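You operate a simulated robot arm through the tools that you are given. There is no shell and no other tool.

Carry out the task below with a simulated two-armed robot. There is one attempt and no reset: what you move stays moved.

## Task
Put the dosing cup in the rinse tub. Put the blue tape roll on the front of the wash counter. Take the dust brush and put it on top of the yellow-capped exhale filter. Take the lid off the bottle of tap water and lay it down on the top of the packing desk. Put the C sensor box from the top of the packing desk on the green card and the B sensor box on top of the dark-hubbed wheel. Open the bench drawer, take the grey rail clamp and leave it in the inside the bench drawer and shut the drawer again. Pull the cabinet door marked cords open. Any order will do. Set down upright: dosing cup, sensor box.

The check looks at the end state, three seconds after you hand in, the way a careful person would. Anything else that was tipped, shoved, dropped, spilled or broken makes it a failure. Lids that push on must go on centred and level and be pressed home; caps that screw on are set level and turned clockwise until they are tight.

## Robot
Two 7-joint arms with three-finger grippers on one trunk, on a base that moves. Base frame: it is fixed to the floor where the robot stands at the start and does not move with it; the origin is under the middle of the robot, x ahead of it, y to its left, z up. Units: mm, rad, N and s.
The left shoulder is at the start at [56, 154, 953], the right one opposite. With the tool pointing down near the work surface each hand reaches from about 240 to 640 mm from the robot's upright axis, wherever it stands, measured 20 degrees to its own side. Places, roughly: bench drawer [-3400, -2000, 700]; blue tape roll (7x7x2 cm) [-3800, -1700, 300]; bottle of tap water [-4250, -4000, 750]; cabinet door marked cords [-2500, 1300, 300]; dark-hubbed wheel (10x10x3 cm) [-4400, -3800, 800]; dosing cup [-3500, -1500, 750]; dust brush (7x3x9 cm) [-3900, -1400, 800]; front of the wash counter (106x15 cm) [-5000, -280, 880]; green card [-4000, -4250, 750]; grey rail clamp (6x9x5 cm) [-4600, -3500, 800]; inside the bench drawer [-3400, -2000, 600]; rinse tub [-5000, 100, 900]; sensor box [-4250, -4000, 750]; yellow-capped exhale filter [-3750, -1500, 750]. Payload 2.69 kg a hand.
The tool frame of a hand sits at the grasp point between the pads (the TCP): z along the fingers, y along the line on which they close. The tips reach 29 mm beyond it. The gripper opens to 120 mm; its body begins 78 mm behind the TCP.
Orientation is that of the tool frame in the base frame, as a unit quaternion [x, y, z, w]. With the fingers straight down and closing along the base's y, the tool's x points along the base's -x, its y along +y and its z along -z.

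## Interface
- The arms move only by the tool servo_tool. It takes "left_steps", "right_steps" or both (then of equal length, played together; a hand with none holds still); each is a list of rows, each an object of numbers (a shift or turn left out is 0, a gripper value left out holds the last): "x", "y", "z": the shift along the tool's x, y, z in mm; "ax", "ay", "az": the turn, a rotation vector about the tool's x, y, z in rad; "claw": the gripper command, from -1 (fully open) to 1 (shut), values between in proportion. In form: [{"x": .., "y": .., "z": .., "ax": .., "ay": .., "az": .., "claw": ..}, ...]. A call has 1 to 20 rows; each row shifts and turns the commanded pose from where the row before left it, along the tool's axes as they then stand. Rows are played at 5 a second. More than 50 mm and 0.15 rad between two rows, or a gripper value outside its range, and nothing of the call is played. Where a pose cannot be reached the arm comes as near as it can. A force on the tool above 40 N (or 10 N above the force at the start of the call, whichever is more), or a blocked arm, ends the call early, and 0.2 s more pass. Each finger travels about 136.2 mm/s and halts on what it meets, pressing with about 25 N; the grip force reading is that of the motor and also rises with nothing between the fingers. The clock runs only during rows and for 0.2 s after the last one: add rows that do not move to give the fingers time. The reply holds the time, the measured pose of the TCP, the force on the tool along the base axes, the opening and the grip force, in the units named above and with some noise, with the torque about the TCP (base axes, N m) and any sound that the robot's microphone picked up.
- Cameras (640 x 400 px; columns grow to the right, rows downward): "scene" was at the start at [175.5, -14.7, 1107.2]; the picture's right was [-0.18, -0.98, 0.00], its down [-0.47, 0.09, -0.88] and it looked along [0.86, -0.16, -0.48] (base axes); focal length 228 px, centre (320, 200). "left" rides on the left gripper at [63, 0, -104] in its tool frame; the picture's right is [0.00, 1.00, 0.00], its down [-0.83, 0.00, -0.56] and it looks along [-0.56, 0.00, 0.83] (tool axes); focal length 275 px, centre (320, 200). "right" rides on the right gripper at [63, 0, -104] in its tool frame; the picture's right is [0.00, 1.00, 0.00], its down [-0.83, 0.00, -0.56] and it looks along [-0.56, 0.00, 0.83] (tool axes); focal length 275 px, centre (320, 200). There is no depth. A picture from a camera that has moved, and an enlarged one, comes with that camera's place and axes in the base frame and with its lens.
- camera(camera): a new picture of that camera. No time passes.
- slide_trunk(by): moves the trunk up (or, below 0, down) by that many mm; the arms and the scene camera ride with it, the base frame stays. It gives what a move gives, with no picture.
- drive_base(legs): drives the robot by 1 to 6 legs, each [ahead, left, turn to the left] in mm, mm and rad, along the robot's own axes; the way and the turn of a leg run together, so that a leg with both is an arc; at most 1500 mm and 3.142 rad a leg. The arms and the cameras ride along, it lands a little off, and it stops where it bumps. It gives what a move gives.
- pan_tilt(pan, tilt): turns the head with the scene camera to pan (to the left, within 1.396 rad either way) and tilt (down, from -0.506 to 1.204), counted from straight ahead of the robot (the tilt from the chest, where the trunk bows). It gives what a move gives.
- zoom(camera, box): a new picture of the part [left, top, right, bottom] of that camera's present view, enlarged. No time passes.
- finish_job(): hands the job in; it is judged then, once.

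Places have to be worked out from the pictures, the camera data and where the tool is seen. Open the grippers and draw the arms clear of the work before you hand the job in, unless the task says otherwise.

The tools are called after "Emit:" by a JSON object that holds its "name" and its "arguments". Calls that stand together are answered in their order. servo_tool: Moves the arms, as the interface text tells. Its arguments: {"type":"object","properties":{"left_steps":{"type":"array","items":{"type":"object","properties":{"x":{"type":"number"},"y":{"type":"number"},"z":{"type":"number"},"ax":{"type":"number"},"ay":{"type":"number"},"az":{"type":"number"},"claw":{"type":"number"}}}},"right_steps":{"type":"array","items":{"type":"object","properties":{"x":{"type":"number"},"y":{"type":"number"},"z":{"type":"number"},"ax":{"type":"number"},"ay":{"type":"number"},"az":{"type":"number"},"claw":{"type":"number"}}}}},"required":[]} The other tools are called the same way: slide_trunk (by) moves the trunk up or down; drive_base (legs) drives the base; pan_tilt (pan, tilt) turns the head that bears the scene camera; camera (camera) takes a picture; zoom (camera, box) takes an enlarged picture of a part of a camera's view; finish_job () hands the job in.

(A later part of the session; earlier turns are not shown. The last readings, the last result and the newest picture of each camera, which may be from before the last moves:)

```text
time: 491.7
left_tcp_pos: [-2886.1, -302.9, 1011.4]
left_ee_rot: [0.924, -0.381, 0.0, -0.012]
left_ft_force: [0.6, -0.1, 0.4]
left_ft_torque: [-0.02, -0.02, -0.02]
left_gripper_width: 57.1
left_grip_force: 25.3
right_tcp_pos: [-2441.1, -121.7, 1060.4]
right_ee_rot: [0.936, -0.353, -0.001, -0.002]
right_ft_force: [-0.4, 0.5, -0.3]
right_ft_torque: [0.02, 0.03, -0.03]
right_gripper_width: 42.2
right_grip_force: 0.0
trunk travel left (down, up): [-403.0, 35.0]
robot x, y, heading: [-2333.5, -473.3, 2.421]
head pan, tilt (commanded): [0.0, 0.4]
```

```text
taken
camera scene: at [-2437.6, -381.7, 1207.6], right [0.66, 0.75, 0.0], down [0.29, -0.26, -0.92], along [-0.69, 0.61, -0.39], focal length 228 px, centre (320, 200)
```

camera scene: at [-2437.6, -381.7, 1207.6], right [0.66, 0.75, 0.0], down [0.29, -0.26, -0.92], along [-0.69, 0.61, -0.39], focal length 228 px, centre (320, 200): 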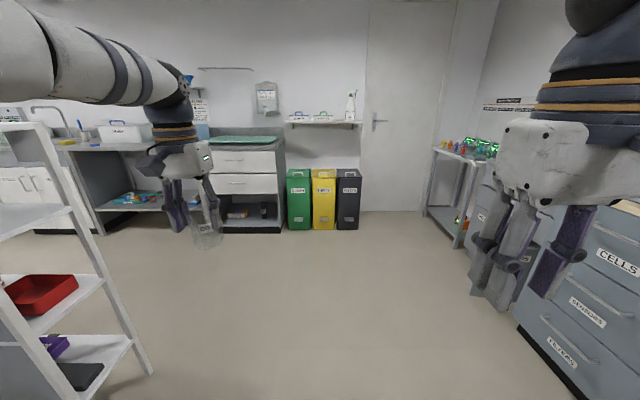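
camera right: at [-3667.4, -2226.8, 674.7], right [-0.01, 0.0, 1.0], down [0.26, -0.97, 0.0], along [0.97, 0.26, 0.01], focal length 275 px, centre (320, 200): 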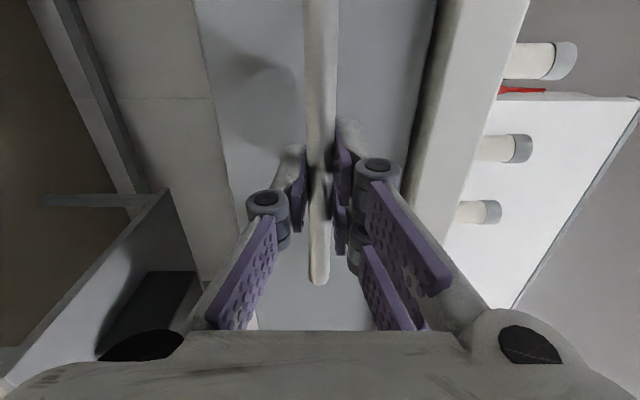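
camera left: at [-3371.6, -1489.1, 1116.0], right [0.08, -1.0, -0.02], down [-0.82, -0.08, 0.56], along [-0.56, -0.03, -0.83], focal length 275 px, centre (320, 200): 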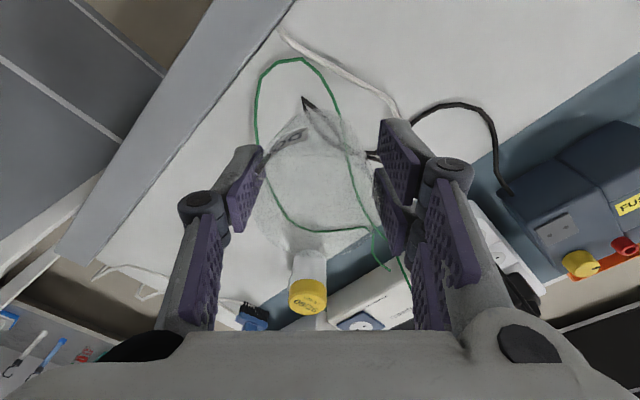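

Open floor ahead. I drive ahead, then sideways left along the wash counter to the rinse tub.

Emit:
{"name": "drive_base", "arguments": {"legs": [[1310, 0, 0], [0, 1150, 0]]}}

Emit:
{"name": "pan_tilt", "arguments": {"pan": 0.0, "tilt": 0.5}}

Emit:
{"name": "camera", "arguments": {"camera": "scene"}}

```text
time: 507.0
left_tcp_pos: [-4636.9, -294.1, 1012.4]
left_ee_rot: [0.923, -0.385, 0.001, -0.011]
left_ft_force: [1.1, -0.5, -0.3]
left_ft_torque: [0.01, -0.01, 0.02]
left_gripper_width: 56.4
left_grip_force: 25.0
right_tcp_pos: [-4191.1, -116.9, 1061.5]
right_ee_rot: [0.934, -0.356, 0.0, -0.002]
right_ft_force: [-0.1, -0.2, -0.2]
right_ft_torque: [0.0, 0.04, 0.01]
right_gripper_width: 41.9
right_grip_force: 0.1
trunk travel left (down, up): [-403.0, 35.0]
robot x, y, heading: [-4089.2, -468.4, 2.413]
head pan, tilt (commanded): [0.0, 0.4]
```

```text
time: 507.7
left_tcp_pos: [-4636.4, -293.9, 1012.2]
left_ee_rot: [0.923, -0.385, 0.001, -0.012]
left_ft_force: [-0.2, -0.1, 0.1]
left_ft_torque: [0.01, 0.0, 0.02]
left_gripper_width: 56.5
left_grip_force: 25.2
right_tcp_pos: [-4191.5, -117.1, 1061.7]
right_ee_rot: [0.934, -0.356, 0.0, -0.002]
right_ft_force: [-1.6, 0.4, -0.6]
right_ft_torque: [-0.01, 0.03, -0.02]
right_gripper_width: 41.6
right_grip_force: 0.1
trunk travel left (down, up): [-403.0, 35.0]
robot x, y, heading: [-4086.2, -467.7, 2.409]
head pan, tilt (commanded): [0.0, 0.499]
```

```text
taken
camera scene: at [-4188.3, -377.5, 1198.5], right [0.67, 0.75, 0.0], down [0.36, -0.32, -0.88], along [-0.65, 0.58, -0.48], focal length 228 px, centre (320, 200)
```

scene: 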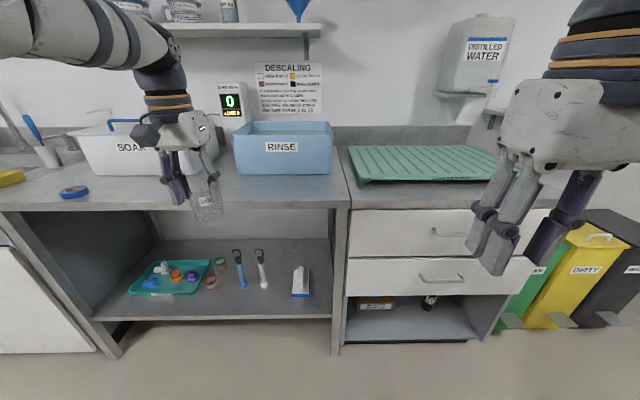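

I see the blue RINSE tub. I zoom on it and on the cup.

Emit:
{"name": "zoom", "arguments": {"camera": "scene", "box": [210, 90, 350, 200]}}

Emit:
{"name": "zoom", "arguments": {"camera": "scene", "box": [140, 120, 260, 240]}}

```text
3.64 times, centred on (280, 145) of scene
camera zoom: at [-4188.3, -377.5, 1198.5], right [0.67, 0.75, 0.0], down [0.36, -0.32, -0.88], along [-0.65, 0.58, -0.48], focal length 828 px, centre (466, 400)
```

zoom: 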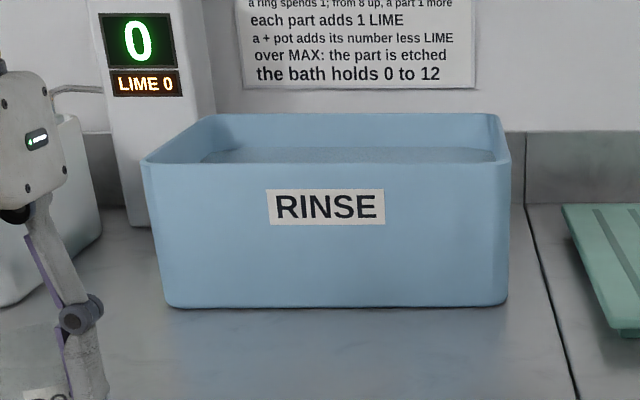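

```text
3.33 times, centred on (200, 180) of scene
camera zoom: at [-4188.3, -377.5, 1198.5], right [0.67, 0.75, 0.0], down [0.36, -0.32, -0.88], along [-0.65, 0.58, -0.48], focal length 759 px, centre (720, 267)
```

zoom: 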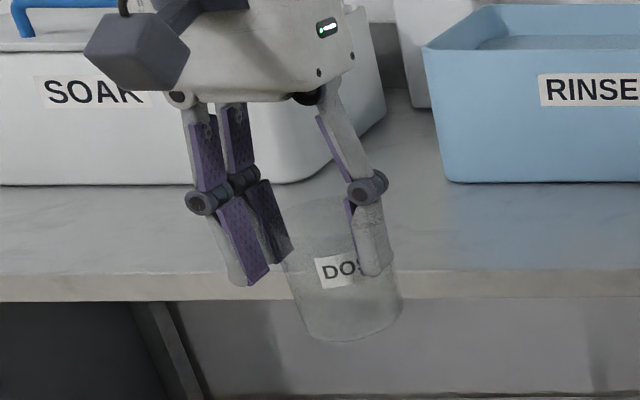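

The tub is ~330×260 mm, rim z≈1022, water at ≈981, centre ≈ (-4952,123). I raise the cup above rim height and approach.

Emit:
{"name": "servo_tool", "arguments": {"left_steps": [{"z": -40}, {"z": -40}, {"z": -30}, {}]}}

Emit:
{"name": "drive_base", "arguments": {"legs": [[380, 0, 0]]}}

Emit:
{"name": "camera", "arguments": {"camera": "left"}}

Emit:
{"name": "camera", "arguments": {"camera": "scene"}}

```text
time: 508.7
left_tcp_pos: [-4622.7, -302.7, 1104.4]
left_ee_rot: [0.923, -0.384, 0.002, -0.011]
left_ft_force: [0.3, 0.2, -1.2]
left_ft_torque: [0.0, -0.01, 0.03]
left_gripper_width: 56.2
left_grip_force: 25.2
left hand out of reach, approached as far as the arm can: row 3
right_tcp_pos: [-4191.7, -116.8, 1060.6]
right_ee_rot: [0.935, -0.355, 0.001, -0.002]
right_ft_force: [-0.8, 0.2, -0.3]
right_ft_torque: [-0.01, -0.01, 0.02]
right_gripper_width: 41.9
right_grip_force: 0.0
trunk travel left (down, up): [-403.0, 35.0]
robot x, y, heading: [-4088.5, -466.5, 2.41]
head pan, tilt (commanded): [0.0, 0.499]
```

```text
time: 511.1
left_tcp_pos: [-4902.1, -50.6, 1104.2]
left_ee_rot: [0.923, -0.385, 0.002, -0.012]
left_ft_force: [0.7, -0.6, -1.5]
left_ft_torque: [0.02, -0.06, 0.02]
left_gripper_width: 56.5
left_grip_force: 24.6
right_tcp_pos: [-4472.0, 134.7, 1061.2]
right_ee_rot: [0.934, -0.357, 0.001, -0.002]
right_ft_force: [-0.8, -0.3, -0.5]
right_ft_torque: [-0.02, -0.02, 0.0]
right_gripper_width: 42.0
right_grip_force: 0.1
trunk travel left (down, up): [-403.0, 35.0]
robot x, y, heading: [-4372.0, -218.5, 2.408]
head pan, tilt (commanded): [0.0, 0.499]
```

```text
taken
camera left: at [-4859.4, -98.4, 1208.4], right [-0.71, -0.7, -0.02], down [-0.59, 0.58, 0.56], along [-0.38, 0.41, -0.83], focal length 275 px, centre (320, 200)
```

left: 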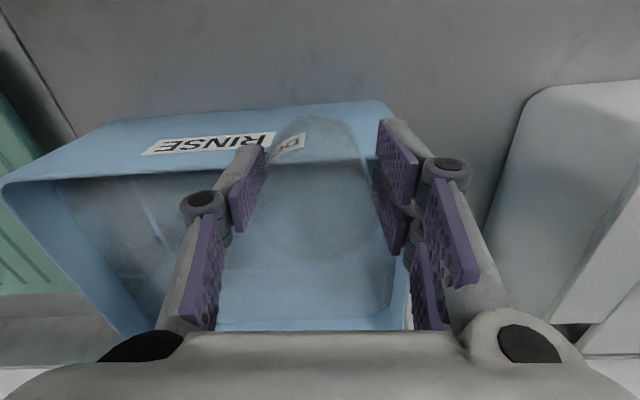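

```text
taken
camera scene: at [-4469.9, -125.3, 1198.4], right [0.67, 0.74, 0.0], down [0.36, -0.32, -0.88], along [-0.65, 0.59, -0.48], focal length 228 px, centre (320, 200)
```

scene: 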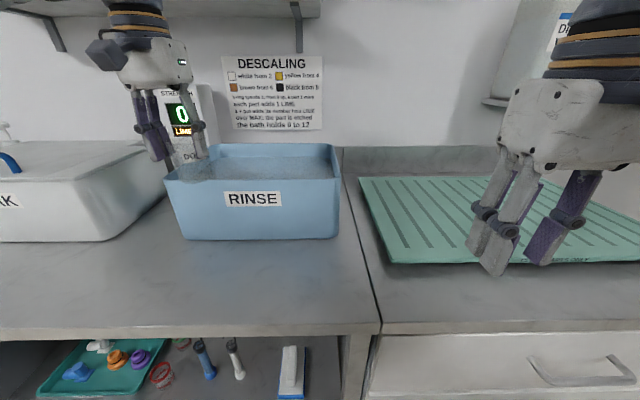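

The cup is over the tub's left part. I move in 70 mm more and bring the cup toward the middle of the tub.

Emit:
{"name": "drive_base", "arguments": {"legs": [[70, 0, 0]]}}

Emit:
{"name": "servo_tool", "arguments": {"left_steps": [{"y": -40, "x": -12}, {"y": -40, "x": -12}, {"x": -12}, {}]}}

Emit:
{"name": "camera", "arguments": {"camera": "left"}}

Emit:
{"name": "camera", "arguments": {"camera": "scene"}}

```text
time: 512.1
left_tcp_pos: [-4956.8, -4.0, 1104.9]
left_ee_rot: [0.923, -0.385, 0.0, -0.012]
left_ft_force: [0.1, 0.4, -0.3]
left_ft_torque: [-0.01, -0.02, 0.01]
left_gripper_width: 55.9
left_grip_force: 24.9
right_tcp_pos: [-4524.8, 181.9, 1059.7]
right_ee_rot: [0.934, -0.357, 0.0, -0.003]
right_ft_force: [-0.6, 0.8, 0.5]
right_ft_torque: [-0.01, -0.02, -0.01]
right_gripper_width: 42.0
right_grip_force: 0.1
trunk travel left (down, up): [-403.0, 35.0]
robot x, y, heading: [-4421.0, -171.6, 2.411]
head pan, tilt (commanded): [0.0, 0.499]
```

```text
time: 513.1
left_tcp_pos: [-4916.7, 53.5, 1095.9]
left_ee_rot: [0.923, -0.385, 0.0, -0.013]
left_ft_force: [0.4, 0.3, -0.6]
left_ft_torque: [0.03, -0.03, -0.01]
left_gripper_width: 56.0
left_grip_force: 25.3
left hand out of reach, approached as far as the arm can: row 1, 2, 3
right_tcp_pos: [-4524.1, 181.8, 1061.0]
right_ee_rot: [0.934, -0.357, 0.001, -0.002]
right_ft_force: [0.3, 0.2, 0.3]
right_ft_torque: [0.01, -0.01, 0.01]
right_gripper_width: 41.9
right_grip_force: 0.0
trunk travel left (down, up): [-403.0, 35.0]
robot x, y, heading: [-4421.5, -170.7, 2.416]
head pan, tilt (commanded): [0.0, 0.499]
```

```text
taken
camera left: at [-4873.1, 5.1, 1199.9], right [-0.71, -0.7, -0.02], down [-0.59, 0.58, 0.56], along [-0.38, 0.42, -0.83], focal length 275 px, centre (320, 200)
```

left: 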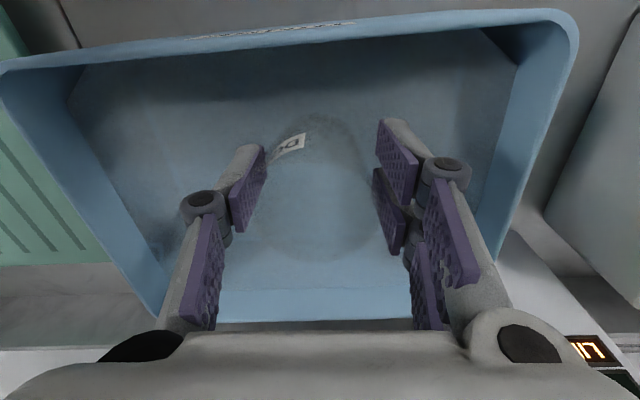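

```text
taken
camera scene: at [-4521.4, -78.9, 1198.5], right [0.67, 0.74, 0.0], down [0.36, -0.32, -0.88], along [-0.65, 0.59, -0.48], focal length 228 px, centre (320, 200)
```

scene: 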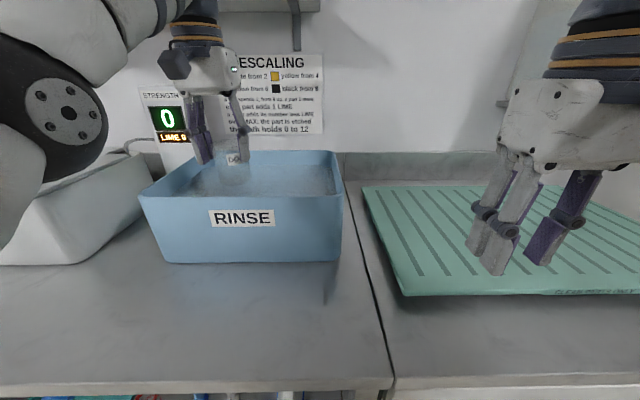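

The cup hangs centrally over the tub. I lower it a little into the tub and extend a bit farther so the hand fits inside the rim.

Emit:
{"name": "servo_tool", "arguments": {"left_steps": [{"z": 20}, {"z": 10, "x": -15}, {"x": -15, "z": 5}, {"x": -10, "z": 5}, {}]}}

Emit:
{"name": "camera", "arguments": {"camera": "left"}}

Emit:
{"name": "zoom", "arguments": {"camera": "scene", "box": [120, 20, 380, 280]}}

```text
time: 514.3
left_tcp_pos: [-4933.6, 66.4, 1053.4]
left_ee_rot: [0.923, -0.385, 0.0, -0.012]
left_ft_force: [0.1, 0.0, 0.1]
left_ft_torque: [-0.03, 0.01, -0.03]
left_gripper_width: 56.4
left_grip_force: 24.6
left hand out of reach, approached as far as the arm can: row 1, 2, 3, 4
right_tcp_pos: [-4523.1, 182.2, 1060.6]
right_ee_rot: [0.934, -0.357, 0.0, -0.002]
right_ft_force: [-0.4, -0.1, 1.1]
right_ft_torque: [-0.04, 0.02, 0.0]
right_gripper_width: 41.9
right_grip_force: 0.3
trunk travel left (down, up): [-403.0, 35.0]
robot x, y, heading: [-4423.9, -171.0, 2.41]
head pan, tilt (commanded): [0.0, 0.499]
```

```text
taken
camera left: at [-4890.1, 19.2, 1157.1], right [-0.71, -0.7, -0.02], down [-0.59, 0.58, 0.56], along [-0.38, 0.41, -0.83], focal length 275 px, centre (320, 200)
```

left: 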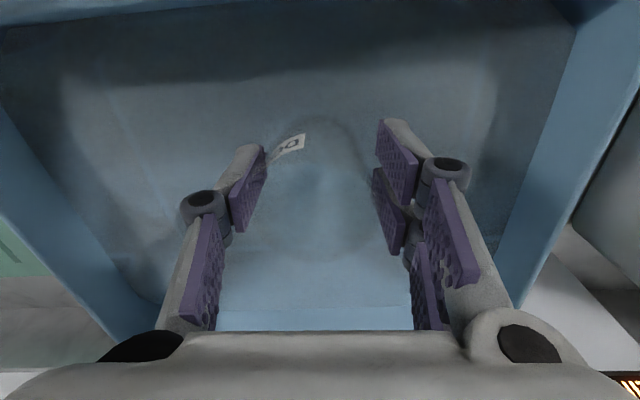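

```text
1.54 times, centred on (250, 150) of scene
camera zoom: at [-4521.5, -79.0, 1198.5], right [0.67, 0.74, 0.0], down [0.36, -0.32, -0.88], along [-0.65, 0.59, -0.48], focal length 350 px, centre (428, 277)
```

zoom: 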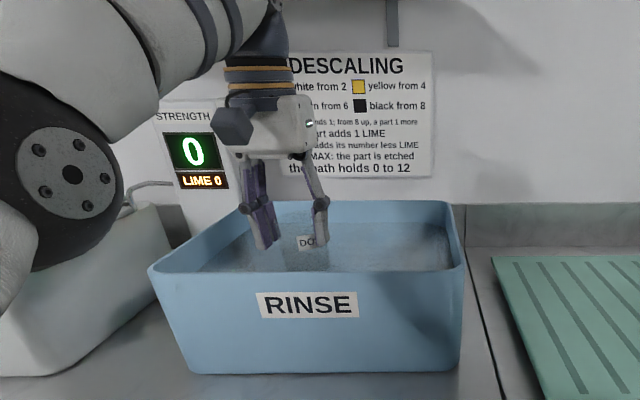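

The cup is inside the tub's opening. I continue lowering with a slight forward shift.

Emit:
{"name": "servo_tool", "arguments": {"left_steps": [{"z": 20, "x": -8}, {"z": 20, "x": -8}, {"z": 15}, {"z": 10}, {}]}}

Emit:
{"name": "camera", "arguments": {"camera": "left"}}

Emit:
{"name": "zoom", "arguments": {"camera": "scene", "box": [60, 20, 380, 280]}}

```text
time: 515.5
left_tcp_pos: [-4943.5, 79.0, 988.5]
left_ee_rot: [0.923, -0.384, 0.0, -0.012]
left_ft_force: [0.2, 0.4, 0.2]
left_ft_torque: [-0.01, -0.02, 0.01]
left_gripper_width: 55.6
left_grip_force: 24.9
right_tcp_pos: [-4524.0, 180.6, 1060.4]
right_ee_rot: [0.934, -0.356, -0.001, -0.002]
right_ft_force: [1.1, -0.4, 0.3]
right_ft_torque: [-0.03, 0.01, 0.01]
right_gripper_width: 41.9
right_grip_force: 0.1
trunk travel left (down, up): [-403.0, 35.0]
robot x, y, heading: [-4419.5, -170.3, 2.41]
head pan, tilt (commanded): [0.0, 0.499]
```

```text
taken
camera left: at [-4900.9, 31.4, 1092.1], right [-0.71, -0.7, -0.02], down [-0.59, 0.58, 0.56], along [-0.38, 0.41, -0.83], focal length 275 px, centre (320, 200)
```

left: 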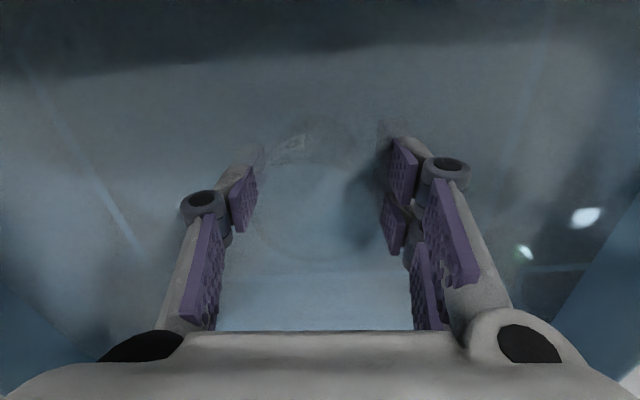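

```text
1.54 times, centred on (220, 150) of scene
camera zoom: at [-4521.6, -78.9, 1198.5], right [0.67, 0.74, 0.0], down [0.36, -0.32, -0.88], along [-0.65, 0.59, -0.48], focal length 350 px, centre (474, 277)
```

zoom: 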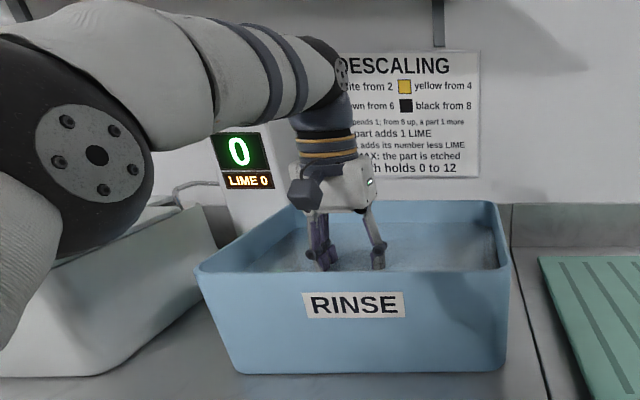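

The cup is under water. I lower on in small steps until it touches the tub's bottom.

Emit:
{"name": "servo_tool", "arguments": {"left_steps": [{"z": 10}, {"z": 6}, {}, {}]}}

Emit:
{"name": "servo_tool", "arguments": {"left_steps": [{"z": 5}, {}, {}]}}

Emit:
{"name": "servo_tool", "arguments": {"left_steps": [{"z": 4}, {}, {}]}}

Emit:
{"name": "servo_tool", "arguments": {"left_steps": [{"z": 4}, {}, {}]}}

```text
time: 516.5
left_tcp_pos: [-4943.9, 80.2, 971.8]
left_ee_rot: [0.923, -0.385, 0.0, -0.011]
left_ft_force: [0.8, 0.0, -0.2]
left_ft_torque: [0.01, -0.02, 0.05]
left_gripper_width: 56.0
left_grip_force: 24.9
right_tcp_pos: [-4522.8, 181.4, 1060.5]
right_ee_rot: [0.934, -0.356, -0.001, -0.001]
right_ft_force: [0.7, -0.2, 0.1]
right_ft_torque: [0.01, 0.0, 0.03]
right_gripper_width: 41.9
right_grip_force: 0.2
trunk travel left (down, up): [-403.0, 35.0]
robot x, y, heading: [-4420.9, -169.8, 2.412]
head pan, tilt (commanded): [0.0, 0.499]
```

```text
time: 517.3
left_tcp_pos: [-4944.0, 81.2, 968.8]
left_ee_rot: [0.923, -0.385, 0.001, -0.012]
left_ft_force: [0.4, 0.2, -0.1]
left_ft_torque: [0.01, -0.01, -0.02]
left_gripper_width: 55.9
left_grip_force: 25.0
right_tcp_pos: [-4522.3, 182.0, 1061.6]
right_ee_rot: [0.934, -0.357, 0.0, -0.002]
right_ft_force: [0.1, 0.6, 0.7]
right_ft_torque: [0.0, -0.01, 0.02]
right_gripper_width: 41.9
right_grip_force: 0.1
trunk travel left (down, up): [-403.0, 35.0]
robot x, y, heading: [-4420.9, -169.1, 2.413]
head pan, tilt (commanded): [0.0, 0.499]
```

```text
time: 518.1
left_tcp_pos: [-4943.8, 80.6, 965.3]
left_ee_rot: [0.923, -0.386, -0.001, -0.011]
left_ft_force: [-0.4, -0.3, 5.3]
left_ft_torque: [-0.03, 0.2, 0.01]
left_gripper_width: 56.1
left_grip_force: 24.7
right_tcp_pos: [-4523.2, 182.3, 1060.7]
right_ee_rot: [0.934, -0.356, -0.001, -0.003]
right_ft_force: [-0.1, 0.2, 0.1]
right_ft_torque: [0.01, 0.01, -0.03]
right_gripper_width: 42.0
right_grip_force: 0.1
trunk travel left (down, up): [-403.0, 35.0]
robot x, y, heading: [-4423.2, -170.2, 2.415]
head pan, tilt (commanded): [0.0, 0.499]
```

```text
time: 518.9
left_tcp_pos: [-4943.9, 79.9, 961.2]
left_ee_rot: [0.923, -0.385, 0.0, -0.011]
left_ft_force: [1.4, -1.3, 14.1]
left_ft_torque: [-0.03, 0.33, 0.03]
left_gripper_width: 55.2
left_grip_force: 25.1
right_tcp_pos: [-4521.7, 181.1, 1061.3]
right_ee_rot: [0.934, -0.356, 0.0, -0.003]
right_ft_force: [0.4, 0.1, -0.5]
right_ft_torque: [0.01, 0.02, -0.04]
right_gripper_width: 42.0
right_grip_force: 0.0
trunk travel left (down, up): [-403.0, 35.0]
robot x, y, heading: [-4418.9, -167.4, 2.408]
head pan, tilt (commanded): [0.0, 0.499]
```

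The cup rests on the tub's bottom. I ease off, open gently and rise straight out.

Emit:
{"name": "servo_tool", "arguments": {"left_steps": [{"z": -2}, {"claw": 0.05}, {"claw": -0.05}, {"claw": -0.25}, {}, {"z": -15}, {"z": -25}, {"z": -25}, {"z": -25}, {"z": -30}, {}]}}

Emit:
{"name": "camera", "arguments": {"camera": "left"}}

Emit:
{"name": "zoom", "arguments": {"camera": "scene", "box": [120, 120, 380, 280]}}

```text
time: 521.3
left_tcp_pos: [-4926.9, 60.0, 1073.1]
left_ee_rot: [0.923, -0.385, 0.0, -0.013]
left_ft_force: [-0.1, 0.2, 0.0]
left_ft_torque: [-0.02, -0.04, 0.02]
left_gripper_width: 74.8
left_grip_force: 0.1
left hand out of reach, approached as far as the arm can: row 8, 9, 10
right_tcp_pos: [-4524.9, 182.2, 1060.4]
right_ee_rot: [0.934, -0.358, 0.0, -0.003]
right_ft_force: [-0.9, 0.0, -0.6]
right_ft_torque: [0.04, -0.04, -0.01]
right_gripper_width: 41.9
right_grip_force: 0.1
trunk travel left (down, up): [-403.0, 35.0]
robot x, y, heading: [-4421.3, -173.2, 2.412]
head pan, tilt (commanded): [0.0, 0.499]
```

```text
taken
camera left: at [-4884.2, 12.8, 1176.1], right [-0.71, -0.7, -0.02], down [-0.59, 0.58, 0.56], along [-0.38, 0.41, -0.83], focal length 275 px, centre (320, 200)
```

left: 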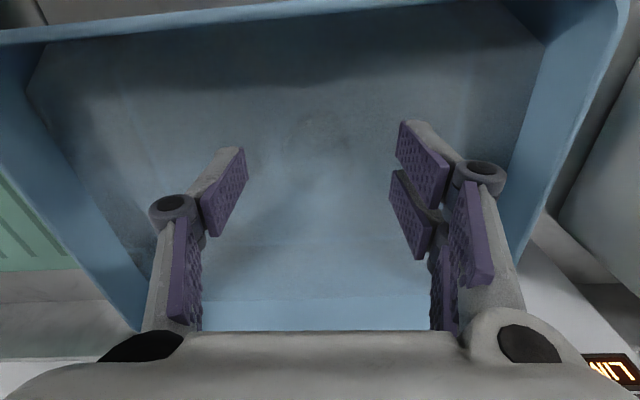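

```text
2.46 times, centred on (250, 200) of scene
camera zoom: at [-4522.1, -78.6, 1198.3], right [0.67, 0.74, 0.0], down [0.36, -0.32, -0.88], along [-0.65, 0.59, -0.48], focal length 560 px, centre (492, 200)
```

zoom: 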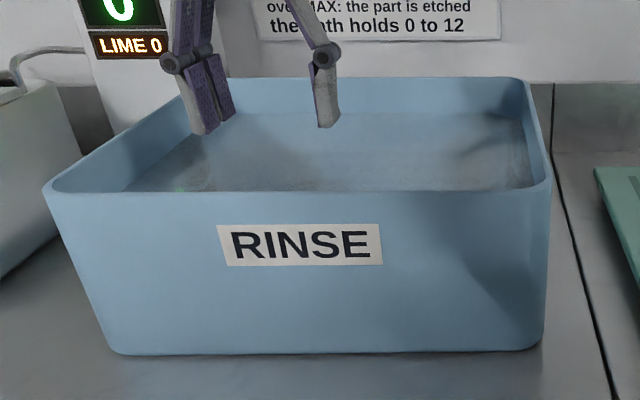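

The cup is hard to see under water. I zoom in to check it stands upright.

Emit:
{"name": "zoom", "arguments": {"camera": "left", "box": [230, 60, 400, 240]}}

Emit:
{"name": "zoom", "arguments": {"camera": "scene", "box": [180, 150, 340, 220]}}

```text
2.22 times, centred on (315, 150) of left
camera zoom: at [-4884.2, 12.8, 1176.1], right [-0.71, -0.7, -0.02], down [-0.59, 0.58, 0.56], along [-0.38, 0.41, -0.83], focal length 612 px, centre (331, 311)
```

zoom: 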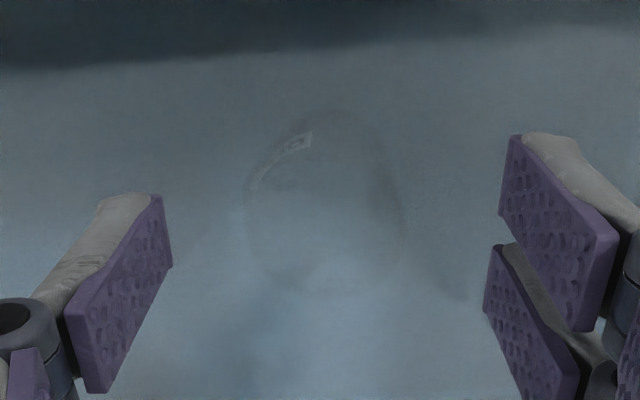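

```text
4.00 times, centred on (260, 185) of scene
camera zoom: at [-4522.1, -78.6, 1198.3], right [0.67, 0.74, 0.0], down [0.36, -0.32, -0.88], along [-0.65, 0.59, -0.48], focal length 911 px, centre (560, 260)
```

zoom: 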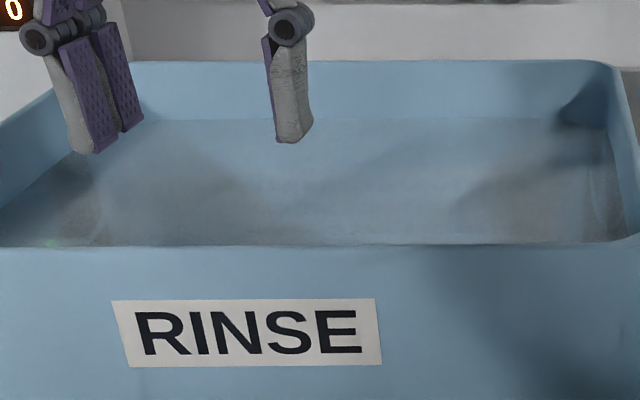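

The cup stands upright in the tub. I back out and go round to the working side of the bench for the brush.

Emit:
{"name": "drive_base", "arguments": {"legs": [[-440, 0, 0], [0, 1500, 0], [0, 0, -1.565]]}}

Emit:
{"name": "pan_tilt", "arguments": {"pan": -0.4, "tilt": 0.45}}

Emit:
{"name": "camera", "arguments": {"camera": "scene"}}

```text
time: 539.1
left_tcp_pos: [-4863.0, -1080.5, 1073.5]
left_ee_rot: [-0.388, 0.922, -0.009, 0.009]
left_ft_force: [-0.2, -1.0, -0.6]
left_ft_torque: [0.01, 0.01, -0.03]
left_gripper_width: 75.0
left_grip_force: 0.1
right_tcp_pos: [-4735.2, -1482.4, 1061.7]
right_ee_rot: [-0.416, 0.909, -0.001, 0.002]
right_ft_force: [-1.1, 0.3, 0.1]
right_ft_torque: [-0.03, 0.0, 0.0]
right_gripper_width: 42.0
right_grip_force: 0.1
trunk travel left (down, up): [-403.0, 35.0]
robot x, y, heading: [-5084.6, -1590.6, 0.858]
head pan, tilt (commanded): [0.0, 0.499]
```

```text
time: 539.9
left_tcp_pos: [-4864.0, -1081.5, 1072.5]
left_ee_rot: [-0.388, 0.922, -0.009, 0.008]
left_ft_force: [-0.3, 0.0, -0.7]
left_ft_torque: [-0.01, -0.01, 0.0]
left_gripper_width: 74.9
left_grip_force: 0.1
right_tcp_pos: [-4735.8, -1483.0, 1061.1]
right_ee_rot: [-0.416, 0.91, -0.001, 0.001]
right_ft_force: [0.7, -0.6, -1.0]
right_ft_torque: [-0.01, -0.01, 0.0]
right_gripper_width: 42.1
right_grip_force: 0.2
trunk travel left (down, up): [-403.0, 35.0]
robot x, y, heading: [-5085.6, -1591.0, 0.852]
head pan, tilt (commanded): [-0.4, 0.45]
```

```text
taken
camera scene: at [-4975.2, -1515.1, 1202.9], right [0.44, -0.9, 0.0], down [-0.39, -0.19, -0.9], along [0.81, 0.4, -0.44], focal length 228 px, centre (320, 200)
```

scene: 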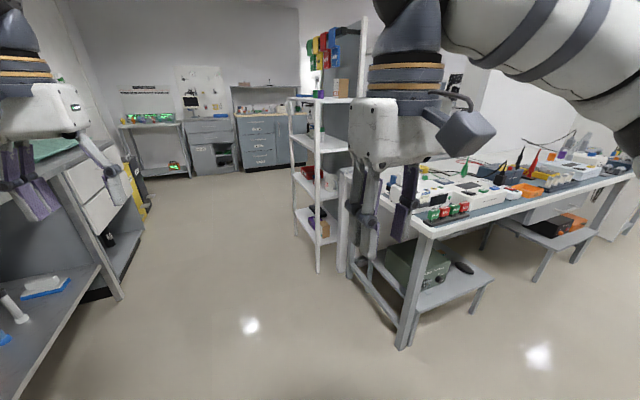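

I shift right to stand before the bench's left half.

Emit:
{"name": "drive_base", "arguments": {"legs": [[0, -880, 0]]}}

Emit:
{"name": "pan_tilt", "arguments": {"pan": 0.1, "tilt": 0.45}}

Emit:
{"name": "camera", "arguments": {"camera": "scene"}}

```text
time: 547.1
left_tcp_pos: [-4199.5, -1655.7, 1072.8]
left_ee_rot: [-0.388, 0.921, -0.009, 0.008]
left_ft_force: [-0.2, 0.5, -0.3]
left_ft_torque: [0.02, 0.02, 0.03]
left_gripper_width: 74.9
left_grip_force: 0.1
right_tcp_pos: [-4071.7, -2057.7, 1060.8]
right_ee_rot: [-0.417, 0.909, -0.001, 0.002]
right_ft_force: [-1.0, -0.9, -0.1]
right_ft_torque: [-0.01, -0.02, -0.01]
right_gripper_width: 42.0
right_grip_force: 0.0
trunk travel left (down, up): [-403.0, 35.0]
robot x, y, heading: [-4421.7, -2164.2, 0.853]
head pan, tilt (commanded): [-0.4, 0.45]
```

```text
time: 548.0
left_tcp_pos: [-4199.5, -1656.8, 1072.7]
left_ee_rot: [-0.389, 0.921, -0.009, 0.008]
left_ft_force: [0.0, 0.3, -0.4]
left_ft_torque: [0.01, -0.02, 0.01]
left_gripper_width: 74.9
left_grip_force: 0.1
right_tcp_pos: [-4070.9, -2057.7, 1060.9]
right_ee_rot: [-0.416, 0.909, -0.001, 0.001]
right_ft_force: [0.4, -0.4, 0.2]
right_ft_torque: [0.02, 0.03, 0.01]
right_gripper_width: 42.3
right_grip_force: 0.0
trunk travel left (down, up): [-403.0, 35.0]
robot x, y, heading: [-4422.2, -2165.5, 0.855]
head pan, tilt (commanded): [0.099, 0.45]
```

```text
taken
camera scene: at [-4340.3, -2056.1, 1202.9], right [0.82, -0.58, 0.0], down [-0.25, -0.36, -0.9], along [0.52, 0.74, -0.44], focal length 228 px, centre (320, 200)
```

scene: 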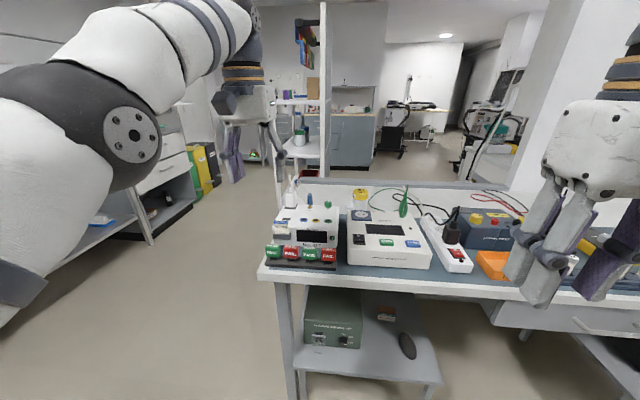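

I bring the left hand back to a relaxed place and then look at the brush closely.

Emit:
{"name": "servo_tool", "arguments": {"left_steps": [{"x": 40, "z": 20}, {"x": 40, "z": 20}, {"x": 40, "z": 10}, {"claw": -0.5}, {}]}}

Emit:
{"name": "camera", "arguments": {"camera": "scene"}}

Emit:
{"name": "zoom", "arguments": {"camera": "scene", "box": [265, 165, 385, 255]}}

```text
time: 549.2
left_tcp_pos: [-4282.9, -1743.0, 1022.6]
left_ee_rot: [-0.389, 0.921, -0.009, 0.008]
left_ft_force: [0.6, -0.3, -0.8]
left_ft_torque: [0.01, 0.01, -0.02]
left_gripper_width: 90.0
left_grip_force: 0.1
right_tcp_pos: [-4070.7, -2058.0, 1060.6]
right_ee_rot: [-0.417, 0.909, -0.001, 0.001]
right_ft_force: [0.0, -0.2, 0.1]
right_ft_torque: [0.02, 0.01, -0.02]
right_gripper_width: 42.0
right_grip_force: 0.0
trunk travel left (down, up): [-403.0, 35.0]
robot x, y, heading: [-4417.5, -2166.4, 0.858]
head pan, tilt (commanded): [0.099, 0.45]
```

```text
taken
camera scene: at [-4340.7, -2056.1, 1203.0], right [0.82, -0.58, 0.0], down [-0.25, -0.36, -0.9], along [0.52, 0.74, -0.44], focal length 228 px, centre (320, 200)
```

scene: 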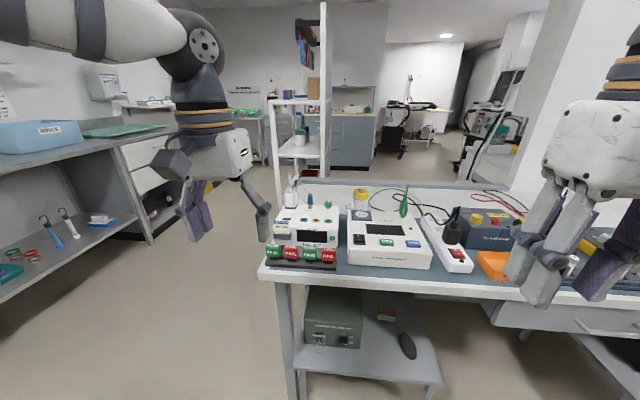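

```text
4.44 times, centred on (325, 210) of scene
camera zoom: at [-4340.7, -2056.1, 1203.0], right [0.82, -0.58, 0.0], down [-0.25, -0.36, -0.9], along [0.52, 0.74, -0.44], focal length 1012 px, centre (298, 156)
```

zoom: 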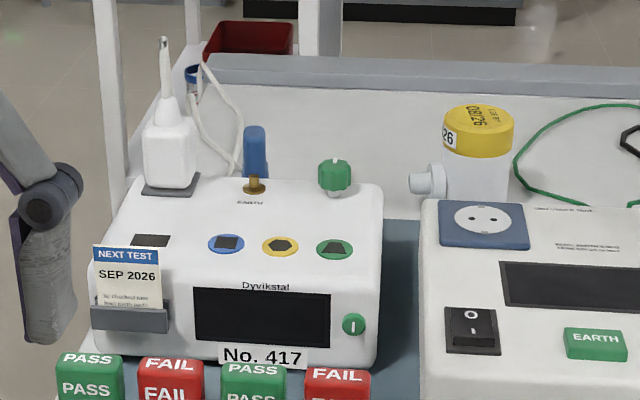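

Bench top is z≈750; brush ≈ (-3916,-1374), top ≈ 840; filter ≈ (-3758,-1487), cap top ≈ 846. I move in close to the bench edge, hands held high.

Emit:
{"name": "drive_base", "arguments": {"legs": [[0, -110, -0.007], [330, 0, 0]]}}

Emit:
{"name": "pan_tilt", "arguments": {"pan": 0.2, "tilt": 0.6}}

Emit:
{"name": "camera", "arguments": {"camera": "scene"}}

Emit:
{"name": "camera", "arguments": {"camera": "left"}}

```text
time: 552.5
left_tcp_pos: [-3977.5, -1567.4, 1021.2]
left_ee_rot: [-0.385, 0.923, -0.008, 0.009]
left_ft_force: [0.3, 0.6, 0.3]
left_ft_torque: [-0.01, 0.06, 0.02]
left_gripper_width: 89.7
left_grip_force: 0.2
right_tcp_pos: [-3768.3, -1883.5, 1060.1]
right_ee_rot: [-0.413, 0.911, 0.0, 0.002]
right_ft_force: [0.2, -0.1, 0.0]
right_ft_torque: [-0.02, 0.01, 0.0]
right_gripper_width: 41.7
right_grip_force: 0.1
trunk travel left (down, up): [-403.0, 35.0]
robot x, y, heading: [-4120.6, -1988.1, 0.852]
head pan, tilt (commanded): [0.099, 0.45]
```

```text
time: 553.2
left_tcp_pos: [-3978.1, -1567.2, 1021.0]
left_ee_rot: [-0.385, 0.923, -0.009, 0.008]
left_ft_force: [0.3, -0.7, -0.4]
left_ft_torque: [-0.02, 0.03, 0.01]
left_gripper_width: 90.1
left_grip_force: 0.1
right_tcp_pos: [-3767.9, -1883.8, 1060.5]
right_ee_rot: [-0.413, 0.911, -0.002, 0.002]
right_ft_force: [-0.5, -0.3, 1.0]
right_ft_torque: [0.02, 0.0, -0.02]
right_gripper_width: 41.9
right_grip_force: 0.0
trunk travel left (down, up): [-403.0, 35.0]
robot x, y, heading: [-4117.6, -1991.6, 0.849]
head pan, tilt (commanded): [0.201, 0.6]
```

```text
taken
camera scene: at [-4047.1, -1878.7, 1189.4], right [0.87, -0.5, 0.0], down [-0.28, -0.49, -0.83], along [0.41, 0.72, -0.56], focal length 228 px, centre (320, 200)
```

scene: 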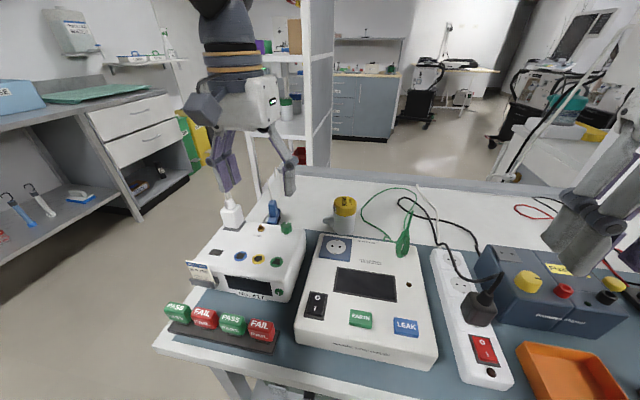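

```text
taken
camera left: at [-4024.1, -1611.9, 1125.5], right [-0.71, 0.71, -0.02], down [0.57, 0.59, 0.56], along [0.41, 0.39, -0.83], focal length 275 px, centre (320, 200)
```

left: 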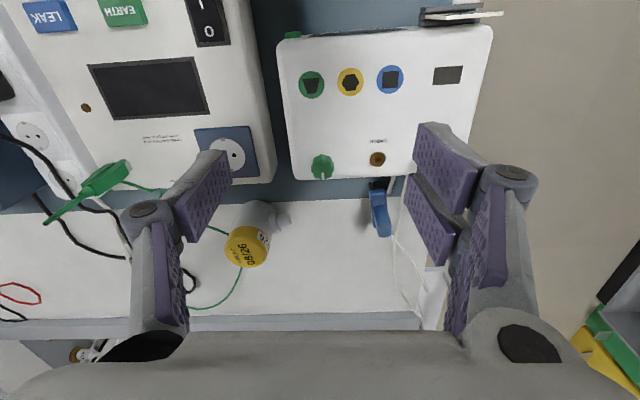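

I zoom on the brush and the filter in the left camera.

Emit:
{"name": "zoom", "arguments": {"camera": "left", "box": [200, 160, 440, 300]}}

Emit:
{"name": "zoom", "arguments": {"camera": "scene", "box": [200, 160, 380, 280]}}

```text
2.67 times, centred on (320, 230) of left
camera zoom: at [-4024.1, -1611.9, 1125.5], right [-0.71, 0.71, -0.02], down [0.57, 0.59, 0.56], along [0.41, 0.39, -0.83], focal length 734 px, centre (320, 120)
```

zoom: 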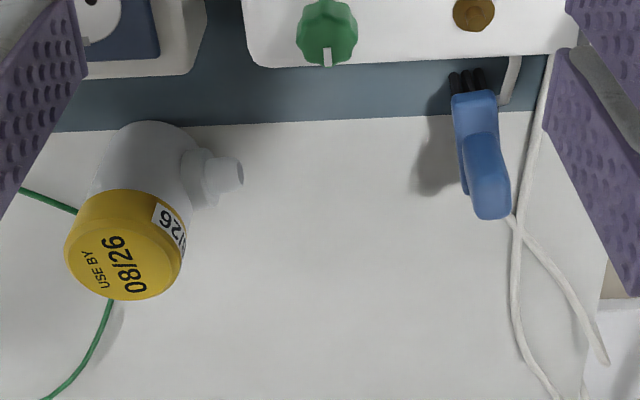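

```text
3.33 times, centred on (290, 220) of scene
camera zoom: at [-4047.1, -1878.7, 1189.4], right [0.87, -0.5, 0.0], down [-0.28, -0.49, -0.83], along [0.41, 0.72, -0.56], focal length 759 px, centre (420, 133)
```

zoom: 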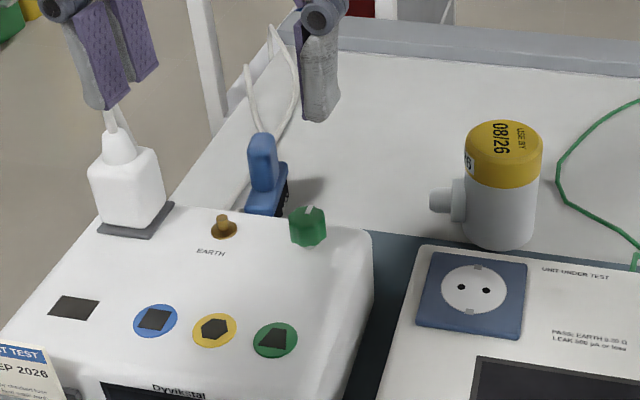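

Emit:
{"name": "zoom", "arguments": {"camera": "scene", "box": [250, 185, 310, 235]}}

Emit:
{"name": "zoom", "arguments": {"camera": "left", "box": [350, 165, 420, 250]}}

```text
8.00 times, centred on (280, 210) of scene
camera zoom: at [-4047.1, -1878.7, 1189.4], right [0.87, -0.5, 0.0], down [-0.28, -0.49, -0.83], along [0.41, 0.72, -0.56], focal length 1822 px, centre (640, 120)
```

zoom: 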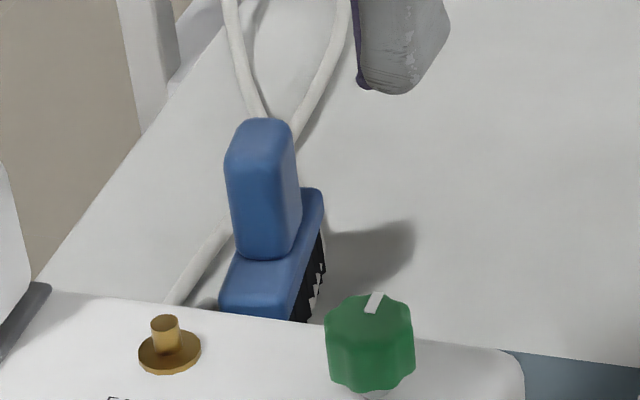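

```text
4.71 times, centred on (385, 208) of left
camera zoom: at [-4024.1, -1611.9, 1125.5], right [-0.71, 0.71, -0.02], down [0.57, 0.59, 0.56], along [0.41, 0.39, -0.83], focal length 1295 px, centre (14, 165)
```

zoom: 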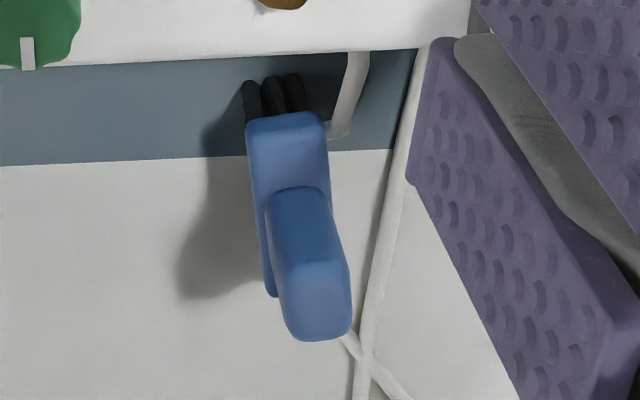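

The brush has a 7×3 cm bristle base and a ~2 cm wide handle block on top, centre ≈ (-3912,-1382), long axis heading ≈ 0.995. I move in 25 mm, align the left hand with it, and go above it.

Emit:
{"name": "drive_base", "arguments": {"legs": [[25, 0, 0]]}}

Emit:
{"name": "servo_tool", "arguments": {"left_steps": [{"ax": -0.023, "ay": 0.008, "az": -0.1}, {"az": -0.105}, {"x": -41.5, "y": 12.2}, {"x": -41.5, "y": 12.2}, {"x": -41.5, "y": 12.2}, {"x": -41.5, "y": 12.2}, {}]}}

Emit:
{"name": "camera", "arguments": {"camera": "left"}}

Emit:
{"name": "camera", "arguments": {"camera": "scene"}}

```text
time: 554.0
left_tcp_pos: [-3961.3, -1548.1, 1021.3]
left_ee_rot: [-0.385, 0.923, -0.009, 0.008]
left_ft_force: [-0.1, 0.6, -1.0]
left_ft_torque: [-0.09, -0.01, -0.04]
left_gripper_width: 90.0
left_grip_force: 0.2
right_tcp_pos: [-3751.3, -1864.4, 1060.5]
right_ee_rot: [-0.413, 0.911, -0.002, 0.001]
right_ft_force: [-0.1, 1.1, -0.2]
right_ft_torque: [-0.03, 0.02, -0.01]
right_gripper_width: 41.6
right_grip_force: 0.0
trunk travel left (down, up): [-403.0, 35.0]
robot x, y, heading: [-4102.4, -1971.1, 0.851]
head pan, tilt (commanded): [0.201, 0.6]
```

```text
time: 555.6
left_tcp_pos: [-3920.8, -1394.0, 1015.7]
left_ee_rot: [-0.477, 0.879, 0.0, -0.002]
left_ft_force: [0.2, -0.4, 0.1]
left_ft_torque: [-0.01, 0.02, 0.01]
left_gripper_width: 90.1
left_grip_force: 0.1
left hand out of reach, approached as far as the arm can: row 6
right_tcp_pos: [-3752.8, -1865.1, 1060.5]
right_ee_rot: [-0.413, 0.911, -0.001, 0.003]
right_ft_force: [-0.3, 0.0, -0.1]
right_ft_torque: [0.03, -0.01, 0.01]
right_gripper_width: 41.9
right_grip_force: 0.1
trunk travel left (down, up): [-403.0, 35.0]
robot x, y, heading: [-4105.6, -1970.9, 0.854]
head pan, tilt (commanded): [0.201, 0.6]
```

```text
taken
camera left: at [-3955.4, -1447.1, 1120.5], right [-0.84, 0.55, 0.0], down [0.46, 0.7, 0.55], along [0.3, 0.46, -0.83], focal length 275 px, centre (320, 200)
```

left: 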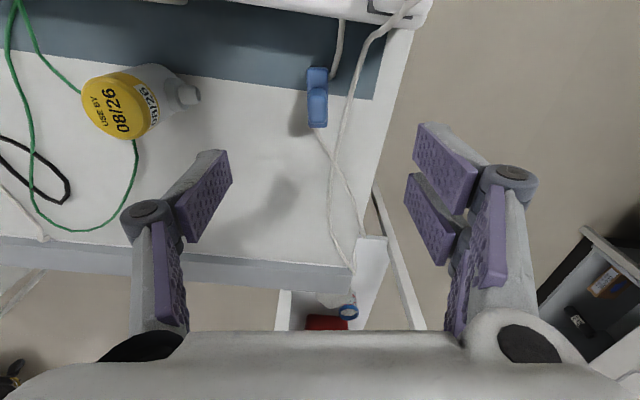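

```text
taken
camera scene: at [-4030.8, -1860.3, 1189.5], right [0.87, -0.5, 0.0], down [-0.28, -0.49, -0.83], along [0.41, 0.72, -0.56], focal length 228 px, centre (320, 200)
```

scene: 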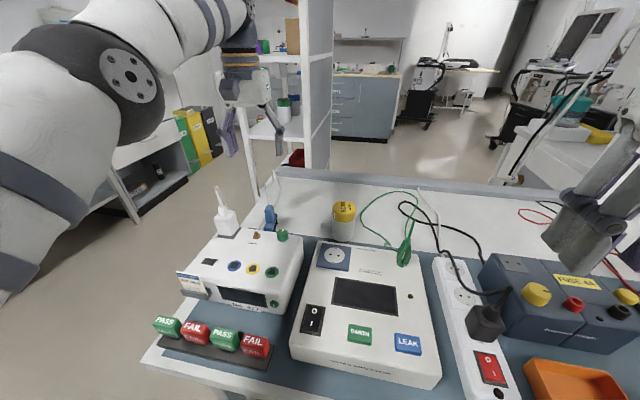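

Aligned; the handle is ~18 mm farther ahead. I descend with that correction to z≈860 and check.

Emit:
{"name": "servo_tool", "arguments": {"left_steps": [{"z": 40, "x": -4.5, "y": -1}, {"z": 40, "x": -4.5, "y": -1}, {"z": 40, "x": -4.5}, {"z": 35, "x": -4.5}, {}]}}

Emit:
{"name": "camera", "arguments": {"camera": "left"}}

```text
time: 556.8
left_tcp_pos: [-3910.3, -1380.3, 861.0]
left_ee_rot: [-0.478, 0.878, 0.001, 0.0]
left_ft_force: [-0.2, 1.3, 0.3]
left_ft_torque: [0.0, -0.04, -0.03]
left_gripper_width: 90.0
left_grip_force: 0.1
right_tcp_pos: [-3751.0, -1865.1, 1061.1]
right_ee_rot: [-0.413, 0.911, -0.001, 0.002]
right_ft_force: [0.9, -0.3, 0.6]
right_ft_torque: [0.0, 0.03, 0.0]
right_gripper_width: 41.9
right_grip_force: 0.0
trunk travel left (down, up): [-403.0, 35.0]
robot x, y, heading: [-4101.6, -1970.1, 0.855]
head pan, tilt (commanded): [0.201, 0.6]
```

```text
taken
camera left: at [-3945.4, -1433.8, 965.5], right [-0.84, 0.55, 0.0], down [0.46, 0.7, 0.56], along [0.3, 0.47, -0.83], focal length 275 px, centre (320, 200)
```

left: 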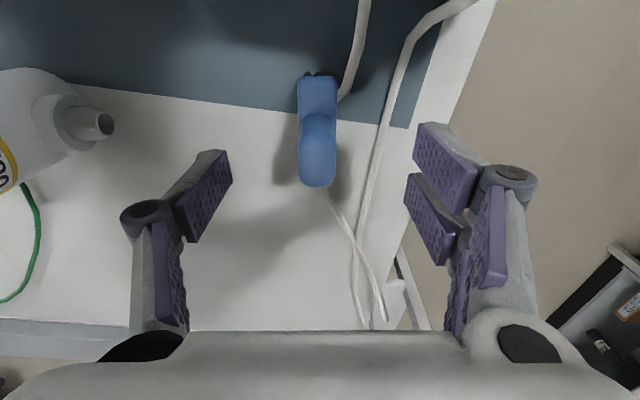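

Perfectly aligned. I descend 30 mm and close on the handle.

Emit:
{"name": "servo_tool", "arguments": {"left_steps": [{"z": 18}, {"z": 12}, {}, {"claw": 0.2}, {"claw": 0.5}, {"claw": 0.8}, {}, {}]}}

Emit:
{"name": "camera", "arguments": {"camera": "left"}}

```text
time: 558.6
left_tcp_pos: [-3909.8, -1380.7, 832.5]
left_ee_rot: [-0.478, 0.878, 0.001, 0.0]
left_ft_force: [0.7, -0.4, 0.5]
left_ft_torque: [-0.02, 0.01, -0.01]
left_gripper_width: 19.4
left_grip_force: 24.6
right_tcp_pos: [-3750.9, -1865.2, 1061.3]
right_ee_rot: [-0.413, 0.911, -0.001, 0.001]
right_ft_force: [0.3, 0.3, 0.2]
right_ft_torque: [0.0, -0.02, 0.0]
right_gripper_width: 41.9
right_grip_force: 0.0
trunk travel left (down, up): [-403.0, 35.0]
robot x, y, heading: [-4104.0, -1971.6, 0.853]
head pan, tilt (commanded): [0.201, 0.6]
```

```text
taken
camera left: at [-3944.5, -1433.5, 935.7], right [-0.84, 0.55, 0.0], down [0.46, 0.7, 0.56], along [0.3, 0.47, -0.83], focal length 275 px, centre (320, 200)
```

left: 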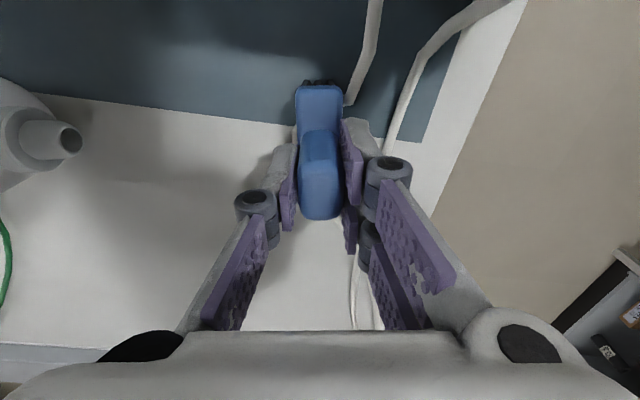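

The brush is gripped (19.4 mm). I lift it straight up to clear the filter's cap (top ≈ 857).

Emit:
{"name": "servo_tool", "arguments": {"left_steps": [{"z": -10}, {"z": -30}, {"z": -40}, {"z": -40}, {"z": -32}, {}]}}

Emit:
{"name": "drive_base", "arguments": {"legs": [[0, -110, 0]]}}

Emit:
{"name": "camera", "arguments": {"camera": "left"}}

Emit:
{"name": "zoom", "arguments": {"camera": "scene", "box": [180, 40, 400, 260]}}

```text
time: 560.0
left_tcp_pos: [-3913.0, -1383.9, 981.3]
left_ee_rot: [-0.478, 0.878, -0.001, -0.001]
left_ft_force: [-0.3, -0.7, -1.9]
left_ft_torque: [0.0, -0.01, 0.01]
left_gripper_width: 18.9
left_grip_force: 24.6
left hand out of reach, approached as far as the arm can: row 5
right_tcp_pos: [-3751.1, -1865.2, 1060.0]
right_ee_rot: [-0.413, 0.911, 0.0, 0.002]
right_ft_force: [0.2, -0.1, -0.6]
right_ft_torque: [-0.03, -0.01, 0.01]
right_gripper_width: 41.9
right_grip_force: 0.1
trunk travel left (down, up): [-403.0, 35.0]
robot x, y, heading: [-4102.0, -1972.5, 0.853]
head pan, tilt (commanded): [0.201, 0.6]
```

```text
time: 561.5
left_tcp_pos: [-3831.2, -1456.0, 982.5]
left_ee_rot: [-0.478, 0.878, 0.0, 0.0]
left_ft_force: [-0.2, -0.1, -0.9]
left_ft_torque: [-0.02, 0.03, -0.01]
left_gripper_width: 19.2
left_grip_force: 25.1
right_tcp_pos: [-3668.9, -1937.0, 1060.3]
right_ee_rot: [-0.414, 0.91, -0.001, 0.002]
right_ft_force: [0.2, 0.1, -0.2]
right_ft_torque: [0.02, -0.02, -0.02]
right_gripper_width: 42.0
right_grip_force: 0.1
trunk travel left (down, up): [-403.0, 35.0]
robot x, y, heading: [-4023.3, -2038.7, 0.855]
head pan, tilt (commanded): [0.201, 0.6]
```

```text
taken
camera left: at [-3865.5, -1510.2, 1085.7], right [-0.84, 0.55, 0.0], down [0.46, 0.7, 0.56], along [0.3, 0.47, -0.83], focal length 275 px, centre (320, 200)
```

left: 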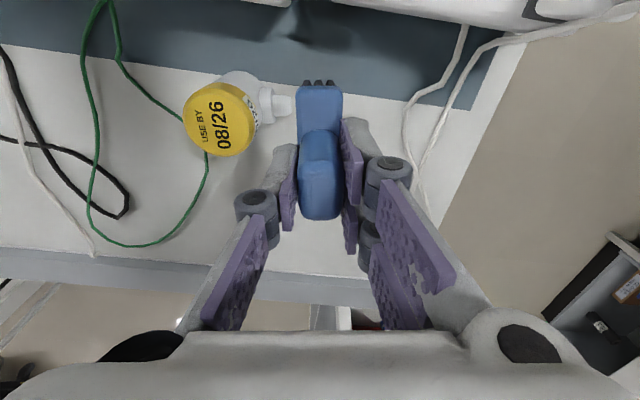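

```text
1.82 times, centred on (290, 150) of scene
camera zoom: at [-3948.0, -1932.3, 1189.4], right [0.87, -0.5, 0.0], down [-0.28, -0.49, -0.83], along [0.41, 0.72, -0.56], focal length 414 px, centre (374, 291)
```

zoom: 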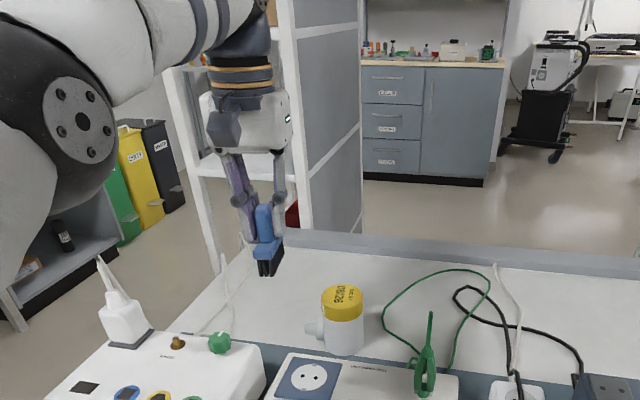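

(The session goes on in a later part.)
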